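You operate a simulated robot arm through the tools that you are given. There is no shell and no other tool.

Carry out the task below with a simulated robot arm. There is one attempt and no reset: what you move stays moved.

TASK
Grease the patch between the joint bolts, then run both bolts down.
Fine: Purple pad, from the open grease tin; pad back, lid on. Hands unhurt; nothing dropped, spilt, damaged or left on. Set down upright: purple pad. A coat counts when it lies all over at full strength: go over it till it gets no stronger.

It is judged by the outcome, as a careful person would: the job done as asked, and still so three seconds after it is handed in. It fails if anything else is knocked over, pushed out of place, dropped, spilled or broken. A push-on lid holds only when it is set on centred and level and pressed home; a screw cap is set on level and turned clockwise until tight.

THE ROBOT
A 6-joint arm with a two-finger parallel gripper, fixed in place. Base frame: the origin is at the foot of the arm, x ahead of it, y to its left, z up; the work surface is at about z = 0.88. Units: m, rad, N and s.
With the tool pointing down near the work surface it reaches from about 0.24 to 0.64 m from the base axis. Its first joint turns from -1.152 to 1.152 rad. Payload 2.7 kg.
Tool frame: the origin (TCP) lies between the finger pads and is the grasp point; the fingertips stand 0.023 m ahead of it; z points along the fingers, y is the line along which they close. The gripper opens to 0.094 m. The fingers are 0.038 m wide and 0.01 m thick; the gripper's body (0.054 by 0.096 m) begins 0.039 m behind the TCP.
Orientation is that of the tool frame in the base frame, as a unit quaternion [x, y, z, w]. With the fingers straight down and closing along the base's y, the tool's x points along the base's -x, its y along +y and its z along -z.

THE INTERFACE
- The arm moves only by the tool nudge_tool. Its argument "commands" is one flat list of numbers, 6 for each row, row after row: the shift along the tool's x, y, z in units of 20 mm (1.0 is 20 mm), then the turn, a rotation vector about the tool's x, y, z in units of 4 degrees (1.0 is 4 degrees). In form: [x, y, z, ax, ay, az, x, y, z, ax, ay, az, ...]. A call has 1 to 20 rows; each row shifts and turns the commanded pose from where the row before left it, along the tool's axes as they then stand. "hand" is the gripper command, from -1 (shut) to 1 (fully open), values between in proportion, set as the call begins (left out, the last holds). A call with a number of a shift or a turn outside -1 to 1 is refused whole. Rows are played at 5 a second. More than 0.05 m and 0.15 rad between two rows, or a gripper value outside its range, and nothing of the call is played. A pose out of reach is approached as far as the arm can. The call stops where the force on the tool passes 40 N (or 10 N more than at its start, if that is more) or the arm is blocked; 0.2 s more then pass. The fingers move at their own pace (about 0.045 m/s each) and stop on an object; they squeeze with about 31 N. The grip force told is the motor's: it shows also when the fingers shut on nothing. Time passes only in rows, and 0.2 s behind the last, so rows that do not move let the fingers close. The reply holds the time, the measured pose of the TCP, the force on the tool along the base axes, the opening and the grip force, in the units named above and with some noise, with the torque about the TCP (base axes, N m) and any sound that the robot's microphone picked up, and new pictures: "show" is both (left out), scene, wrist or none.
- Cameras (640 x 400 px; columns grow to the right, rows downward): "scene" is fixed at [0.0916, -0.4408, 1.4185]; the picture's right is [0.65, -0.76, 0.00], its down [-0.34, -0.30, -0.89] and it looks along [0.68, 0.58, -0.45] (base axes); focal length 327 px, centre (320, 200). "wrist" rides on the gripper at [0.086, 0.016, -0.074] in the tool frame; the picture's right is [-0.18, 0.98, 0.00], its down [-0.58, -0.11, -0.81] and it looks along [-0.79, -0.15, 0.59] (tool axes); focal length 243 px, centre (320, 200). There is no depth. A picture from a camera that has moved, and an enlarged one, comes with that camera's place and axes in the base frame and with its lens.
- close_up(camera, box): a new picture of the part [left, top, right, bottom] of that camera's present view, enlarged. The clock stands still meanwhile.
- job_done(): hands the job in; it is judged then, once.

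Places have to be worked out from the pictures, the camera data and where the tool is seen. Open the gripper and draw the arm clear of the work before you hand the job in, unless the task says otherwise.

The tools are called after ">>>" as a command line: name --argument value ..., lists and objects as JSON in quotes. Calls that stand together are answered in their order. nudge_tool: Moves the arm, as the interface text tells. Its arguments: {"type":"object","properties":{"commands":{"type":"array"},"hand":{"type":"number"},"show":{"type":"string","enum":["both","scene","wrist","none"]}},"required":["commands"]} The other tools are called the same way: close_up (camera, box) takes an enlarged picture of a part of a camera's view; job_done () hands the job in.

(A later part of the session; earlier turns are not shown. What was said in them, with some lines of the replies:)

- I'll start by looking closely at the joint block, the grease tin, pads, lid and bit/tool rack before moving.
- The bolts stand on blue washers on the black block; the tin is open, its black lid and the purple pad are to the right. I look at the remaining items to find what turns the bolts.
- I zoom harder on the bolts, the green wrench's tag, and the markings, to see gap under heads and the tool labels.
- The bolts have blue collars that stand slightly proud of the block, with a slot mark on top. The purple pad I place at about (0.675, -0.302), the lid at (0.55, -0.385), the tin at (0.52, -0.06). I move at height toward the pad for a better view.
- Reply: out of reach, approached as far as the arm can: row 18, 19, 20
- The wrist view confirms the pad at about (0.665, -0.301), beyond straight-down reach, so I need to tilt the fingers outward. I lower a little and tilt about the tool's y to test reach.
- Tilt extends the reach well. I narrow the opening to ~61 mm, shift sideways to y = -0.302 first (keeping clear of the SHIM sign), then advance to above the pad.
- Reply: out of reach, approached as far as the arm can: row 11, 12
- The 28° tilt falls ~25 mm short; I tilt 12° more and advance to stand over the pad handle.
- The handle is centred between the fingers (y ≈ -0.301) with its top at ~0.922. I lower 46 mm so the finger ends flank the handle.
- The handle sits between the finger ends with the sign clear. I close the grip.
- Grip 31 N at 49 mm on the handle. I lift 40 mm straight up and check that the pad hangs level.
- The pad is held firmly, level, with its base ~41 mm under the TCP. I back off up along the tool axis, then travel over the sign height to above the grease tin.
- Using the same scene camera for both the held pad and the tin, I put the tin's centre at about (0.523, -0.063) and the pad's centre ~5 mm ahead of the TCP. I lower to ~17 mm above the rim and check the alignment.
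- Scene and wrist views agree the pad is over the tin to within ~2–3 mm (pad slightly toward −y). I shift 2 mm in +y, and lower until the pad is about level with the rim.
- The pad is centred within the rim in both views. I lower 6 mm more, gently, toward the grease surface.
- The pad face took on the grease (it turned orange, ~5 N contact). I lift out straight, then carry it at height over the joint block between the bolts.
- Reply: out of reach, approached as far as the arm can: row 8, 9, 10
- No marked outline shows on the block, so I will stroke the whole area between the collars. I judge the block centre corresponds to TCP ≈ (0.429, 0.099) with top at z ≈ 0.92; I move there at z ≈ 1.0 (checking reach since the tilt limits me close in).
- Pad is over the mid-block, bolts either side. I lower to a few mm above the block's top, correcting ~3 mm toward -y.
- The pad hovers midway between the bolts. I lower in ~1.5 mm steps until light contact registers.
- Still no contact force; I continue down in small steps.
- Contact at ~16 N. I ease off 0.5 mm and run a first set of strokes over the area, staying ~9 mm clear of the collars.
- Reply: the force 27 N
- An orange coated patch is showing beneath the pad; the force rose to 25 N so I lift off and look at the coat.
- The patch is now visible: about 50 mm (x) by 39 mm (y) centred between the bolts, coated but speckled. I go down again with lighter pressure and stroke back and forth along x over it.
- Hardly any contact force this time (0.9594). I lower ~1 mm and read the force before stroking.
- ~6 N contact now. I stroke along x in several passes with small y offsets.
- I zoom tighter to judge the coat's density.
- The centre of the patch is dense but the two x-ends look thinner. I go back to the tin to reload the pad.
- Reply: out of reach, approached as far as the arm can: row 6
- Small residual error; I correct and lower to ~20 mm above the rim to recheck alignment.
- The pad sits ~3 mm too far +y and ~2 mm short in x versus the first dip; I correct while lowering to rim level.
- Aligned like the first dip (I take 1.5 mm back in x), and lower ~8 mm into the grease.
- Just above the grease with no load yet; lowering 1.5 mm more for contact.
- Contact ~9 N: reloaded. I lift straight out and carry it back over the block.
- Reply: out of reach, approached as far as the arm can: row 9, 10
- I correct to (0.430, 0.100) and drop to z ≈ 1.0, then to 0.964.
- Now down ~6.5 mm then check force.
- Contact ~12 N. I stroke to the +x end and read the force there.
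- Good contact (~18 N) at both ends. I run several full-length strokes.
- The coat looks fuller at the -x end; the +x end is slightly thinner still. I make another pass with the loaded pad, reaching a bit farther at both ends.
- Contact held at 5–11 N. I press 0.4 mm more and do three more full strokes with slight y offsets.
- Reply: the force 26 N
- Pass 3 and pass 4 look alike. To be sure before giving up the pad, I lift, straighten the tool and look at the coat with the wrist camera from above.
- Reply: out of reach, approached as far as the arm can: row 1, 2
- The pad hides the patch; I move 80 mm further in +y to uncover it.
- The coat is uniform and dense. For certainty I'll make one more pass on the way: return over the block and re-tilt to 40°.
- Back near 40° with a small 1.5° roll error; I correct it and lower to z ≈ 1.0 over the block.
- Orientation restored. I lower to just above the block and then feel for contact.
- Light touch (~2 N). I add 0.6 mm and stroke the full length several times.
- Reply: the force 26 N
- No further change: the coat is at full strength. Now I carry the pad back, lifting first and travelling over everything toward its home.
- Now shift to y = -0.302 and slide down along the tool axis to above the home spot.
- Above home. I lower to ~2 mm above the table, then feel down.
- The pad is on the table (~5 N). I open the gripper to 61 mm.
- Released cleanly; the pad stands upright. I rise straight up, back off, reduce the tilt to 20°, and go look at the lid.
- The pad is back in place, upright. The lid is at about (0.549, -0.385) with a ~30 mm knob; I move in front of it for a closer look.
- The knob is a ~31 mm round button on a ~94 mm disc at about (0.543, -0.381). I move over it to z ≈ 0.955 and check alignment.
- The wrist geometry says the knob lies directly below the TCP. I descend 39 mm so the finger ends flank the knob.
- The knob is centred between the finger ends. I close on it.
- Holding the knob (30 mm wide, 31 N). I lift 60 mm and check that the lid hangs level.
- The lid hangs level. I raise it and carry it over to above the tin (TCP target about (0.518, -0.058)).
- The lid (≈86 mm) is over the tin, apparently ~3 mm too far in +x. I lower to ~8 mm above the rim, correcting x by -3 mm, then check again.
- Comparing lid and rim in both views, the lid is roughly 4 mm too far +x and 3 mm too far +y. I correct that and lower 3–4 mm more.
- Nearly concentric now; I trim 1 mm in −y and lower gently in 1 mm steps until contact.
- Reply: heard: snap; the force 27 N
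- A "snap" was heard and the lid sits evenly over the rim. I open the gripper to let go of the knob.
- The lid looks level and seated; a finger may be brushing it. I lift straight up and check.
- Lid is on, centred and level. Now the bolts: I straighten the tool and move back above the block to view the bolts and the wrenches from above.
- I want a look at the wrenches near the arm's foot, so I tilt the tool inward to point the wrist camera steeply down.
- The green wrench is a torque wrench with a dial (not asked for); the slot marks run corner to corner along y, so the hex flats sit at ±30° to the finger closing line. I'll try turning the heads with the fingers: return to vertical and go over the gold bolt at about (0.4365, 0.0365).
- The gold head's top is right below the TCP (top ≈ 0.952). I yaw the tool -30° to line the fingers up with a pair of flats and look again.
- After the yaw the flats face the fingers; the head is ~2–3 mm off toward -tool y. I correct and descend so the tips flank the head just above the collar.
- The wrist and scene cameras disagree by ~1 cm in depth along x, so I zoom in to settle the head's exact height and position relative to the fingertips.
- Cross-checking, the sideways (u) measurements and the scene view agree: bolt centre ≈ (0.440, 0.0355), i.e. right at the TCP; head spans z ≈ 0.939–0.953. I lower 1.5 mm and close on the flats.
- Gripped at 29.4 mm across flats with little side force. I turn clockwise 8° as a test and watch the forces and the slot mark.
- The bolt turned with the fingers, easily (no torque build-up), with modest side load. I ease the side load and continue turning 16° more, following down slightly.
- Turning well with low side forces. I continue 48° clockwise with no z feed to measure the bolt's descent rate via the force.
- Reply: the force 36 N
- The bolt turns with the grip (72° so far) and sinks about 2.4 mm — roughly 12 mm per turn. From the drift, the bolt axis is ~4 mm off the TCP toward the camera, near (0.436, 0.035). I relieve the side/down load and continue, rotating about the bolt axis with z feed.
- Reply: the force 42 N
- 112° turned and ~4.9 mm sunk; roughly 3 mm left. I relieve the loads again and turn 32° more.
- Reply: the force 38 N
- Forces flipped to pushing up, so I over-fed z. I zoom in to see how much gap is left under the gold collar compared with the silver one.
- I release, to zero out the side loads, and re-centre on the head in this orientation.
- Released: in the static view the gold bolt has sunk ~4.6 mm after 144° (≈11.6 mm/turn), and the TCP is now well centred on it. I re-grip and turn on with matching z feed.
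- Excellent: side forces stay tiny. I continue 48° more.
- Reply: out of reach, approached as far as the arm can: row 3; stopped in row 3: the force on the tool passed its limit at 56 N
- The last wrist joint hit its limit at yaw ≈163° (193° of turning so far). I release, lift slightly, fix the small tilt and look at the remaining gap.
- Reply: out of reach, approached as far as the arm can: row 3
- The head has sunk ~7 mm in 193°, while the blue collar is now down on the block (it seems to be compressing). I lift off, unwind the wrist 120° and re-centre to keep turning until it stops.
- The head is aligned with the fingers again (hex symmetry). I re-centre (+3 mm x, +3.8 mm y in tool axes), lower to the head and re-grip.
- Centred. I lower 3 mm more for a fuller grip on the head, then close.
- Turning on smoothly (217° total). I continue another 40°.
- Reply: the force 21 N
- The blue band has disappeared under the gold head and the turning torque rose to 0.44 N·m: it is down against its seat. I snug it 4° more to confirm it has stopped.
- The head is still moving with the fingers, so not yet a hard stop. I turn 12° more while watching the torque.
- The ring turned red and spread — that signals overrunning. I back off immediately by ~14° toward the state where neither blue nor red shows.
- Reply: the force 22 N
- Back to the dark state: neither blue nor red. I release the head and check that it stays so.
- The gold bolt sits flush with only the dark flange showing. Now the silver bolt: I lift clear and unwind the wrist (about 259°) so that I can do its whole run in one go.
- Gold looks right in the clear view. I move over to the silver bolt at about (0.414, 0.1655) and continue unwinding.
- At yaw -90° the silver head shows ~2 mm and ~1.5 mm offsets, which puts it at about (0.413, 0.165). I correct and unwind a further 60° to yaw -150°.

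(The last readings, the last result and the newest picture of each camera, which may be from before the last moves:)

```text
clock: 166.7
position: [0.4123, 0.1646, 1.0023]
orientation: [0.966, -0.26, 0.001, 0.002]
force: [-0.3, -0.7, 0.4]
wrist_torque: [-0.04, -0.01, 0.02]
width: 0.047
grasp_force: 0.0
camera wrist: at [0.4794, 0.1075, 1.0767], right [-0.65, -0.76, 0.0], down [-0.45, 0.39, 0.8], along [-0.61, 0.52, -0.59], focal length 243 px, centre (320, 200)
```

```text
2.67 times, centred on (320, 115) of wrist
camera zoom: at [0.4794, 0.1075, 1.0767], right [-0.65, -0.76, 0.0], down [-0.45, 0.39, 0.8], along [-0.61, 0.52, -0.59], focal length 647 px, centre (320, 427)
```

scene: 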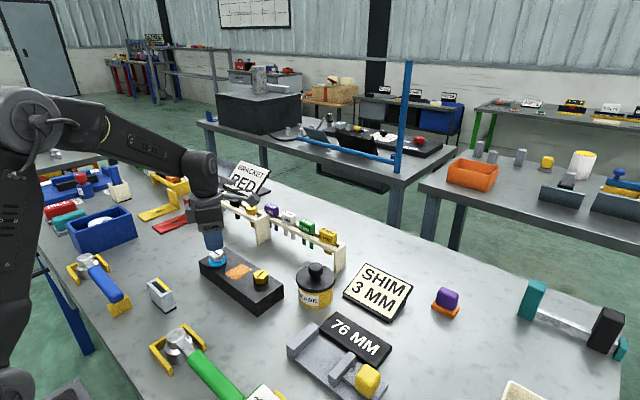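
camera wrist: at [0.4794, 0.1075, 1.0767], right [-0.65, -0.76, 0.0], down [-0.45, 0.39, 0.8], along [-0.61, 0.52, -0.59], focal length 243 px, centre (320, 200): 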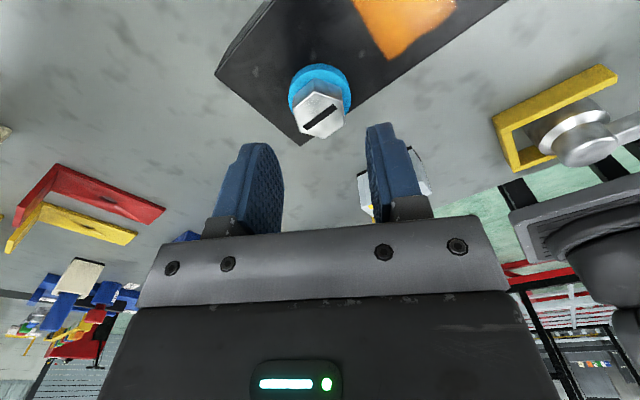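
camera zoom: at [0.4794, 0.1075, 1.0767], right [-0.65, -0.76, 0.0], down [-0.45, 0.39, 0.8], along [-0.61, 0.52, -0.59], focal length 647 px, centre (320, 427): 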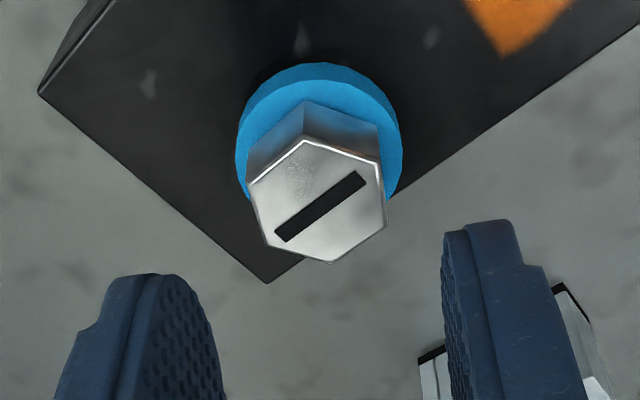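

At yaw -150° the head is centred and aligned. I trim 1 mm and descend to grip height (TCP ≈ 0.959).

>>> nudge_tool --commands '[-0.06, 0, 0.72, 0, 0, 0, 0, 0, 0.72, 0, 0, 0, 0, 0, 0.72, 0, 0, 0, 0, 0, 0, 0, 0, 0]' --show "none"

>>> close_up --camera "wrist" --box '[200, 80, 440, 230]'

>>> close_up --camera "scene" --box '[190, 225, 250, 275]'

```text
clock: 167.7
position: [0.4119, 0.1652, 0.9582]
orientation: [0.966, -0.259, 0.002, 0.001]
force: [0.4, -0.6, 0.3]
wrist_torque: [0.03, -0.01, 0.0]
width: 0.0468
grasp_force: 0.0
```

```text
2.67 times, centred on (320, 155) of wrist
camera zoom: at [0.4792, 0.1081, 1.0338], right [-0.65, -0.76, 0.0], down [-0.45, 0.39, 0.8], along [-0.61, 0.52, -0.59], focal length 647 px, centre (320, 320)
```

zoom: 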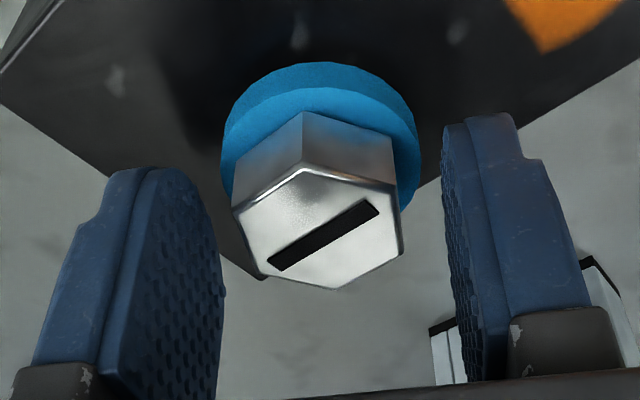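

```text
8.00 times, centred on (220, 250) of scene
camera zoom: at [0.0916, -0.4408, 1.4185], right [0.65, -0.76, 0.0], down [-0.34, -0.3, -0.89], along [0.68, 0.58, -0.45], focal length 2613 px, centre (1120, -200)
```

zoom: 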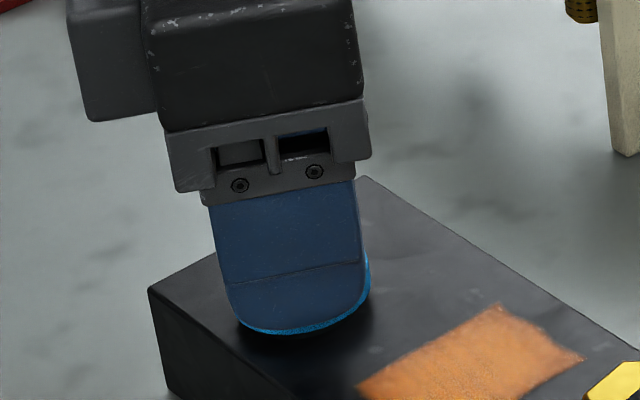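

Perfectly centred. I close on the silver head and start turning clockwise with matched feed.

>>> nudge_tool --commands '[0, 0, 0, 0, 0, 0, 0, 0, 0, 0, 0, 0, 0, 0, 0, 0, 0, 0]' --hand -1 --show "none"

>>> nudge_tool --commands '[0, 0, 0.0068, 0, 0, 1, 0, 0, 0.0068, 0, 0, 1, 0, 0, 0.0068, 0, 0, 1, 0, 0, 0.0068, 0, 0, 1, 0, 0, 0.0068, 0, 0, 1, 0, 0, 0.0068, 0, 0, 1, 0, 0, 0.0068, 0, 0, 1, 0, 0, 0.0068, 0, 0, 1]' --show "none"

```text
clock: 168.5
position: [0.4123, 0.1645, 0.9591]
orientation: [0.966, -0.259, 0.001, 0.002]
force: [-0.3, 0.1, -3.0]
wrist_torque: [-0.04, -0.08, 0.04]
width: 0.0293
grasp_force: 45.6
```

```text
clock: 170.3
position: [0.4126, 0.1653, 0.959]
orientation: [0.856, -0.517, 0.002, -0.001]
force: [11.7, 0.2, -8.3]
wrist_torque: [-0.01, -0.08, 0.03]
width: 0.0293
grasp_force: 44.5
```

Smooth. I relieve ~1 mm of side load and turn another 80°.

>>> nudge_tool --commands '[0.02, -0.035, 0.015, 0, 0, 1, 0, 0, 0.0068, 0, 0, 1, 0, 0, 0.0068, 0, 0, 1, 0, 0, 0.0068, 0, 0, 1, 0, 0, 0.0068, 0, 0, 1, 0, 0, 0.0068, 0, 0, 1, 0, 0, 0.0068, 0, 0, 1, 0, 0, 0.0068, 0, 0, 1, 0, 0, 0.0068, 0, 0, 1, 0, 0, 0.0068, 0, 0, 1, 0, 0, 0.0068, 0, 0, 1, 0, 0, 0.0068, 0, 0, 1]' --show "none"

```text
clock: 172.9
position: [0.4115, 0.1632, 0.9567]
orientation: [-0.572, 0.82, -0.001, 0.0]
force: [6.6, 3.5, -12.1]
wrist_torque: [0.03, 0.07, 0.08]
width: 0.0294
grasp_force: 45.0
```

80° done with low forces. I continue 64° more.

>>> nudge_tool --commands '[0, -0.02, 0.025, 0, 0, 1, 0, 0, 0.007, 0, 0, 1, 0, 0, 0.007, 0, 0, 1, 0, 0, 0.007, 0, 0, 1, 0, 0, 0.007, 0, 0, 1, 0, 0, 0.007, 0, 0, 1, 0, 0, 0.007, 0, 0, 1, 0, 0, 0.007, 0, 0, 1, 0, 0, 0.007, 0, 0, 1, 0, 0, 0.007, 0, 0, 1, 0, 0, 0.007, 0, 0, 1, 0, 0, 0.007, 0, 0, 1, 0, 0, 0.007, 0, 0, 1, 0, 0, 0.007, 0, 0, 1, 0, 0, 0.007, 0, 0, 1, 0, 0, 0.007, 0, 0, 1]' --show "scene"

>>> close_up --camera "wrist" --box '[200, 80, 440, 230]'

```text
clock: 176.3
position: [0.4121, 0.1646, 0.9541]
orientation: [-0.049, 0.999, -0.002, 0.0]
force: [-11.4, 18.7, -28.3]
wrist_torque: [0.33, -0.72, 0.08]
width: 0.0292
grasp_force: 45.7
```

scene: 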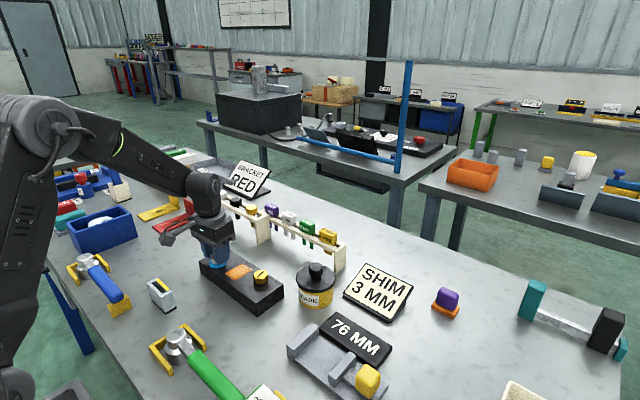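

```text
2.67 times, centred on (320, 155) of wrist
camera zoom: at [0.3245, 0.1729, 1.0286], right [0.08, 1.0, 0.0], down [0.59, -0.05, 0.81], along [0.8, -0.07, -0.59], focal length 647 px, centre (320, 320)
```

zoom: 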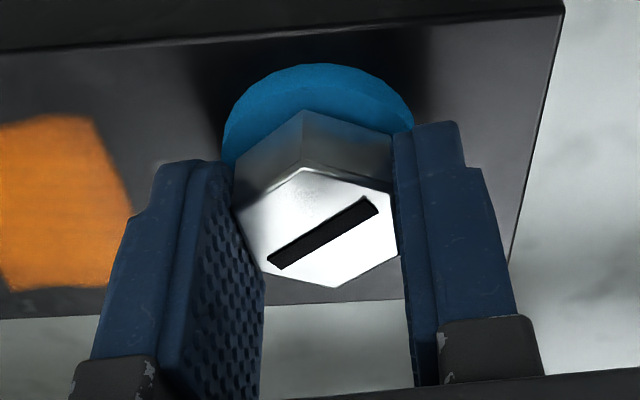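

144° turned; forces have built (bolt sinking a little faster than the feed). I relieve them and turn another 60°.

>>> nudge_tool --commands '[0.05, 0.09, 0.055, 0, 0, 0, 0, 0, 0.0075, 0, 0, 1, 0, 0, 0.0075, 0, 0, 1, 0, 0, 0.0075, 0, 0, 1, 0, 0, 0.0075, 0, 0, 1, 0, 0, 0.0075, 0, 0, 1, 0, 0, 0.0075, 0, 0, 1, 0, 0, 0.0075, 0, 0, 1, 0, 0, 0.0075, 0, 0, 1, 0, 0, 0.0075, 0, 0, 1, 0, 0, 0.0075, 0, 0, 1, 0, 0, 0.0075, 0, 0, 1, 0, 0, 0.0075, 0, 0, 1, 0, 0, 0.0075, 0, 0, 1, 0, 0, 0.0075, 0, 0, 1, 0, 0, 0.0075, 0, 0, 1]' --show "none"

>>> close_up --camera "wrist" --box '[200, 80, 440, 230]'

```text
clock: 179.7
position: [0.4118, 0.1655, 0.9523]
orientation: [0.457, 0.89, -0.001, 0.001]
force: [13.2, -19.9, -18.7]
wrist_torque: [-0.19, 0.03, 0.1]
width: 0.0293
grasp_force: 45.0
```

```text
2.67 times, centred on (320, 155) of wrist
camera zoom: at [0.3747, 0.2456, 1.0262], right [0.91, 0.42, 0.0], down [0.25, -0.53, 0.81], along [0.34, -0.73, -0.59], focal length 647 px, centre (320, 320)
```

zoom: 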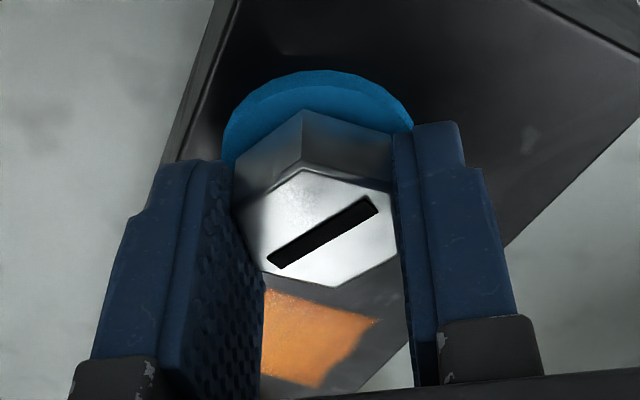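

204° turned, still blue. I relieve the load and advance 28°, then check.

>>> nudge_tool --commands '[-0.07, 0, 0.04, 0, 0, 0, 0, 0, 0.0075, 0, 0, 1, 0, 0, 0.0075, 0, 0, 1, 0, 0, 0.0075, 0, 0, 1, 0, 0, 0.0075, 0, 0, 1, 0, 0, 0.0075, 0, 0, 1, 0, 0, 0.0075, 0, 0, 1, 0, 0, 0.0075, 0, 0, 1]' --show "none"

>>> close_up --camera "wrist" --box '[200, 80, 440, 230]'

```text
clock: 181.5
position: [0.4131, 0.1651, 0.9498]
orientation: [0.657, 0.754, 0.001, 0.002]
force: [-3.2, -3.3, 2.8]
wrist_torque: [-0.19, 0.24, 0.03]
width: 0.0296
grasp_force: 45.0
```

```text
2.67 times, centred on (320, 155) of wrist
camera zoom: at [0.4164, 0.2538, 1.0253], right [1.0, -0.05, 0.0], down [-0.03, -0.59, 0.81], along [-0.04, -0.81, -0.59], focal length 647 px, centre (320, 320)
```

zoom: 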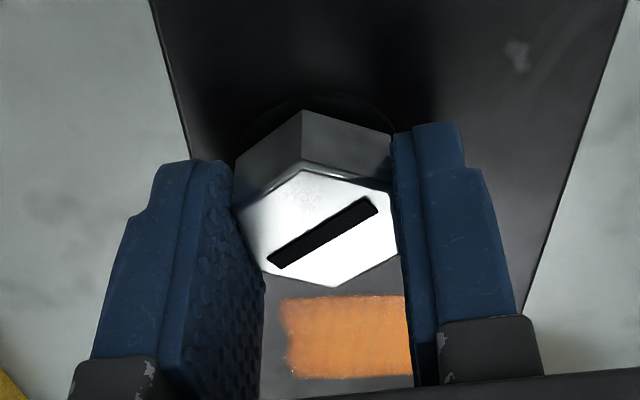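

Blue has gone at 232° with hardly any torque. I add 12° to sit well inside the seated range, then check.

>>> nudge_tool --commands '[0, 0, 0.0075, 0, 0, 1, 0, 0, 0.0075, 0, 0, 1, 0, 0, 0.0075, 0, 0, 1, 0, 0, 0, 0, 0, 0]' --show "none"

>>> close_up --camera "wrist" --box '[200, 80, 440, 230]'

```text
clock: 182.5
position: [0.4124, 0.165, 0.9501]
orientation: [0.732, 0.681, 0.001, 0.002]
force: [1.9, 2.7, 0.3]
wrist_torque: [-0.16, -0.05, 0.03]
width: 0.0293
grasp_force: 45.3
```

```text
2.67 times, centred on (320, 155) of wrist
camera zoom: at [0.4346, 0.251, 1.0249], right [0.97, -0.26, 0.0], down [-0.15, -0.57, 0.81], along [-0.2, -0.78, -0.59], focal length 647 px, centre (320, 320)
```

zoom: 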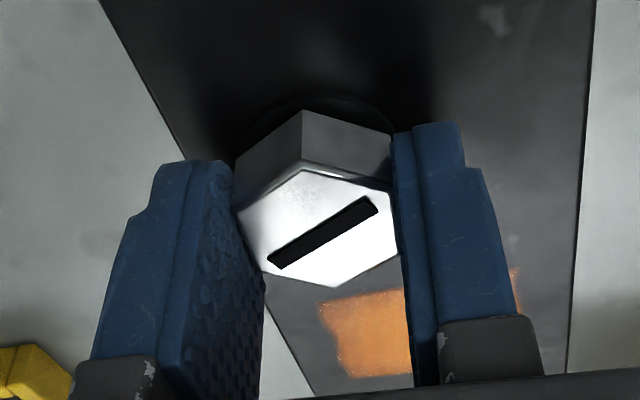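

Still free-turning (0.03 N·m). I go 8° more so it bears on its seat like the gold one did, watching torque and ring colour.

>>> nudge_tool --commands '[0, 0, 0.005, 0, 0, 1, 0, 0, 0.005, 0, 0, 1, 0, 0, 0, 0, 0, 0]' --show "none"

>>> close_up --camera "wrist" --box '[200, 80, 440, 230]'

```text
clock: 183.3
position: [0.4118, 0.1661, 0.9501]
orientation: [0.778, 0.628, 0.002, 0.002]
force: [11.2, 2.8, -4.0]
wrist_torque: [-0.09, -0.17, 0.16]
width: 0.0294
grasp_force: 45.2
```

```text
2.67 times, centred on (320, 155) of wrist
camera zoom: at [0.4462, 0.2471, 1.0247], right [0.92, -0.39, 0.0], down [-0.23, -0.54, 0.81], along [-0.31, -0.74, -0.59], focal length 647 px, centre (320, 320)
```

zoom: 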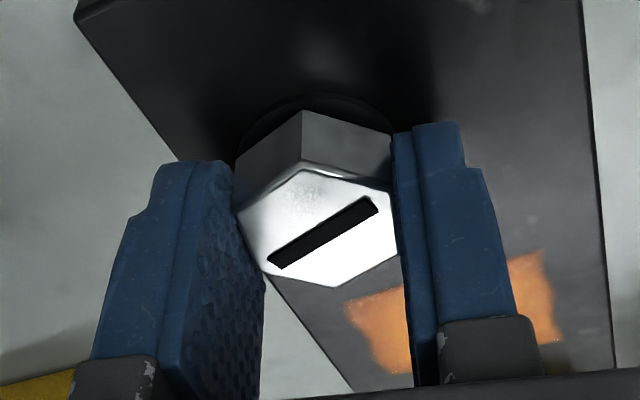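

Torque is now rising (0.16 N·m): it has met its seat. I snug 3° more and then release.

>>> nudge_tool --commands '[0, 0, 0, 0, 0, 0.75, 0, 0, 0, 0, 0, 0]' --show "none"

>>> close_up --camera "wrist" --box '[200, 80, 440, 230]'

>>> nudge_tool --commands '[0, 0, 0, 0, 0, 0, 0, 0, 0, 0, 0, 0, 0, 0, 0, 0, 0, 0]' --hand 0

>>> close_up --camera "wrist" --box '[200, 80, 440, 230]'

```text
clock: 183.9
position: [0.4115, 0.1658, 0.9503]
orientation: [0.795, 0.607, 0.001, 0.001]
force: [11.2, 2.5, -2.1]
wrist_torque: [0.07, -0.26, 0.2]
width: 0.0297
grasp_force: 45.0
```

```text
2.67 times, centred on (320, 155) of wrist
camera zoom: at [0.4505, 0.2452, 1.0245], right [0.9, -0.44, 0.0], down [-0.26, -0.53, 0.81], along [-0.35, -0.73, -0.59], focal length 647 px, centre (320, 320)
```

zoom: 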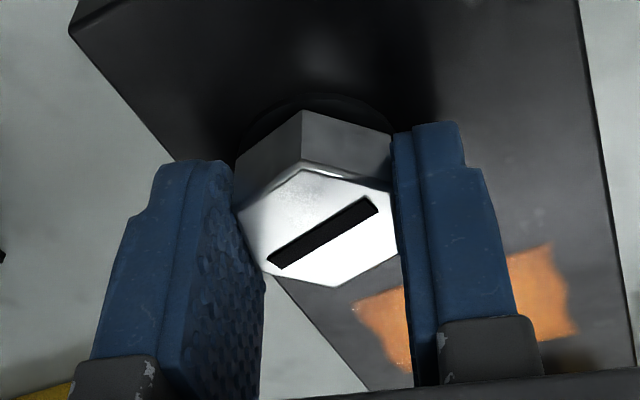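

```text
clock: 184.7
position: [0.4116, 0.1655, 0.9491]
orientation: [0.794, 0.608, 0.0, 0.001]
force: [-0.1, 0.8, 0.7]
wrist_torque: [0.01, 0.01, -0.01]
width: 0.0472
grasp_force: 0.0
camera wrist: at [0.4498, 0.2451, 1.0242], right [0.9, -0.43, 0.0], down [-0.26, -0.53, 0.81], along [-0.35, -0.73, -0.59], focal length 243 px, centre (320, 200)
```

scene: 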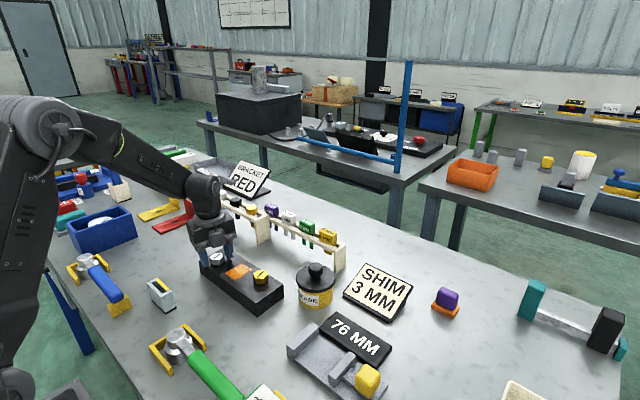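
wrist: 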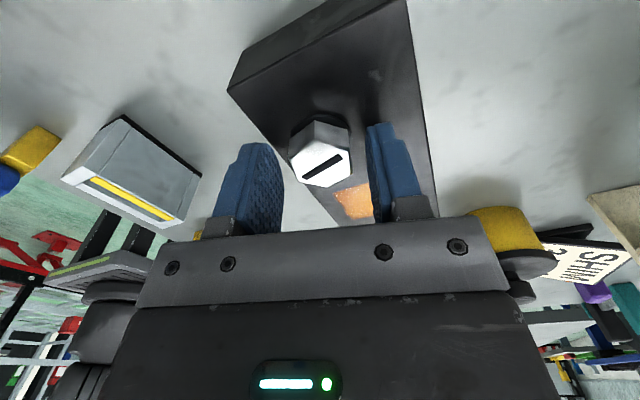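

```text
2.67 times, centred on (320, 155) of wrist
camera zoom: at [0.4498, 0.2451, 1.0242], right [0.9, -0.43, 0.0], down [-0.26, -0.53, 0.81], along [-0.35, -0.73, -0.59], focal length 647 px, centre (320, 320)
```

zoom: 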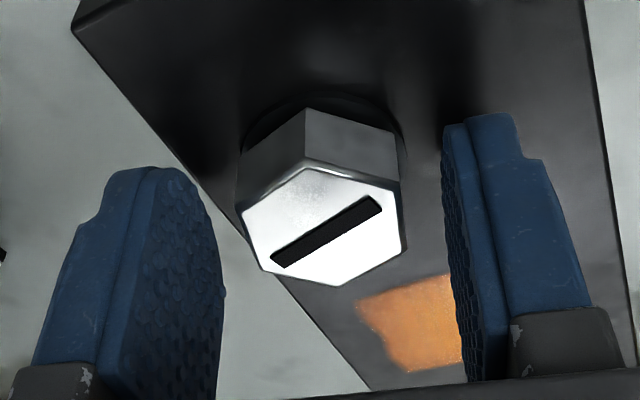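

Both bolts show only the dark flange. I open fully, lift straight up and draw the arm back for a final inspection.

>>> nudge_tool --commands '[0, 0, -1, 0, 0, 0, 0, 0, -1, 0, 0, 0, 0, 0, -1, 0, 0, 0, 0, 0, -1, 0, 0, 0, 0, 0, -1, 0, 0, 0, 0, 0, -1, 0, 0, 0, 0, 0, -1, 0, 0, 0, 0, 0, -1, 0, 0, 0, 0, 0, -1, 0, 0, 0, 0, 0, -1, 0, 0, 0, -0.26, -0.97, 0, 0, 0, 0, -0.26, -0.97, 0, 0, 0, 0, -0.26, -0.97, 0, 0, 0, 0]' --hand 0.2

>>> close_up --camera "scene" --box '[190, 230, 290, 305]'

>>> close_up --camera "scene" --box '[280, 240, 480, 400]'

>>> close_up --camera "scene" --box '[200, 180, 360, 290]'

```text
clock: 187.5
position: [0.3521, 0.1658, 1.15]
orientation: [0.794, 0.608, 0.0, 0.002]
force: [0.0, -0.2, -0.5]
wrist_torque: [-0.01, -0.01, 0.01]
width: 0.0565
grasp_force: 0.0
camera wrist: at [0.3913, 0.245, 1.2252], right [0.9, -0.43, 0.0], down [-0.26, -0.53, 0.81], along [-0.35, -0.73, -0.59], focal length 243 px, centre (320, 200)
```

scene: 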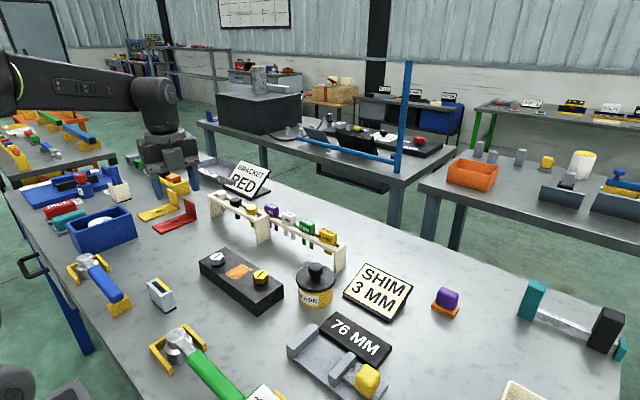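
wrist: 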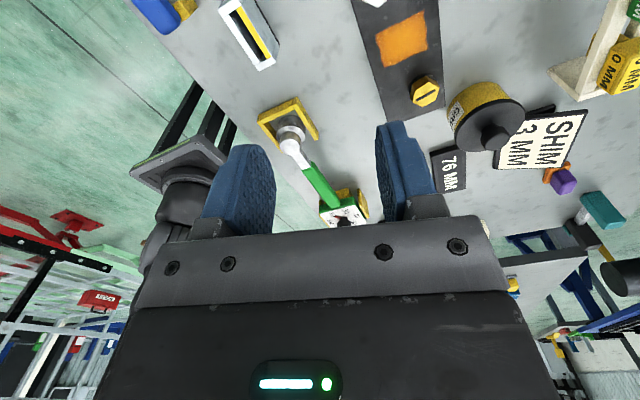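

```text
5.33 times, centred on (240, 268) of scene
camera zoom: at [0.0916, -0.4409, 1.4185], right [0.65, -0.76, 0.0], down [-0.34, -0.3, -0.89], along [0.68, 0.58, -0.45], focal length 1742 px, centre (747, -160)
```

zoom: 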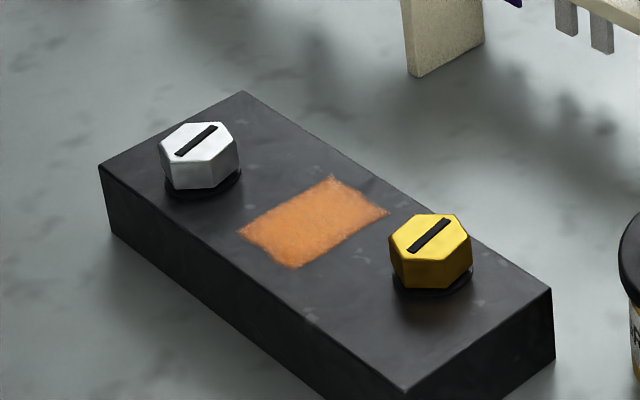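

```text
2.50 times, centred on (380, 320) of scene
camera zoom: at [0.0916, -0.4409, 1.4185], right [0.65, -0.76, 0.0], down [-0.34, -0.3, -0.89], along [0.68, 0.58, -0.45], focal length 816 px, centre (170, -100)
```

zoom: 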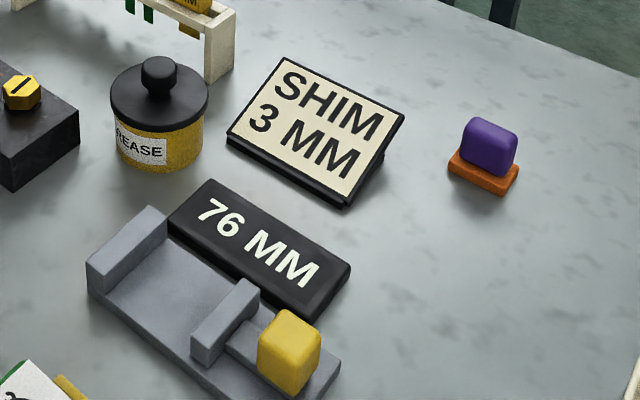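

```text
3.64 times, centred on (280, 235) of scene
camera zoom: at [0.0916, -0.4409, 1.4185], right [0.65, -0.76, 0.0], down [-0.34, -0.3, -0.89], along [0.68, 0.58, -0.45], focal length 1188 px, centre (466, 73)
```

zoom: 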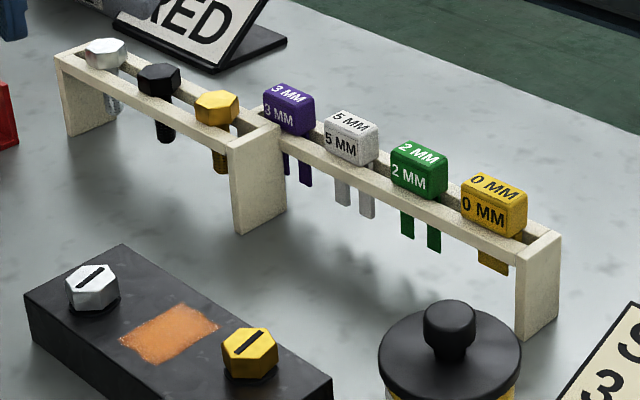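

Everything is in place: the coat is uniform, both bolts are seated, the lid is level on the tin, the pad is upright at home, and nothing else has moved. I open the gripper fully, rise a bit more, and hand in.

>>> nudge_tool --commands '[0, 0, -0.5, 0, 0, 0, 0, 0, -0.5, 0, 0, 0, 0, 0, 0, 0, 0, 0, 0, 0, 0, 0, 0, 0, 0, 0, 0, 0, 0, 0]' --hand 1

>>> close_up --camera "scene" --box '[190, 230, 350, 320]'

```text
clock: 188.7
position: [0.3524, 0.1651, 1.1703]
orientation: [0.794, 0.608, 0.0, 0.001]
force: [0.2, 0.3, -0.8]
wrist_torque: [0.04, 0.0, -0.04]
width: 0.0938
grasp_force: 0.1
camera wrist: at [0.3907, 0.2456, 1.2448], right [0.9, -0.43, 0.0], down [-0.26, -0.53, 0.81], along [-0.35, -0.73, -0.59], focal length 243 px, centre (320, 200)
```

scene: 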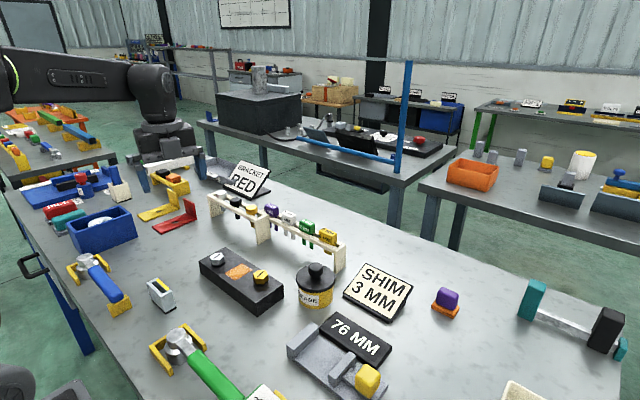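
wrist: 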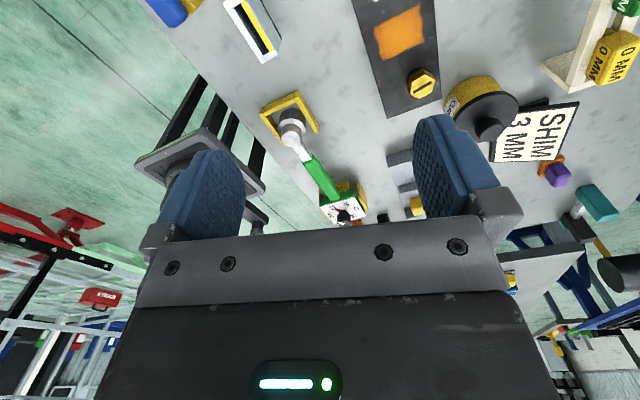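

```text
4.00 times, centred on (270, 275) of scene
camera zoom: at [0.0916, -0.4408, 1.4185], right [0.65, -0.76, 0.0], down [-0.34, -0.3, -0.89], along [0.68, 0.58, -0.45], focal length 1306 px, centre (520, -100)
```

zoom: 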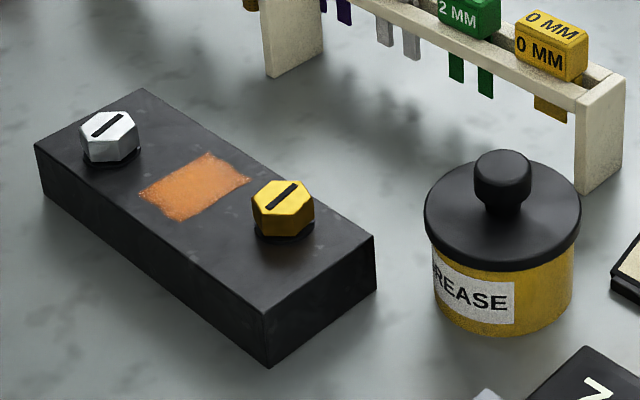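

The final views show the job complete and the arm clear with the gripper open, so I hand it in.

>>> job_done

```text
The job is handed in.
```

The patch between the joint bolts is greased, both bolts are run down, and the job is handed in. I don't have the verdict yet.

- **Grease:** I loaded the purple pad twice from the open tin and went over the patch until further strokes made no visible difference. The coat looked even from both cameras.
- **Pad and lid:** The pad is back in its place, standing upright. It still has grease on its face. The lid snapped onto the tin and sits level and centred.
- **Bolts:** I turned both heads with the gripper fingers rather than a wrench. Each bolt's blue ring disappeared as the head came down, and the turning force rose at the end.
- **Overrun on the gold bolt:** I turned it about 12° too far and its ring spread and went red. I backed it off about 14° straight away and the ring returned to plain dark, matching the silver bolt. I saw no lasting mark, but I couldn't check under the head.

Nothing else on the bench looked moved, dropped or spilt in the last pictures. The arm is clear with the gripper open.
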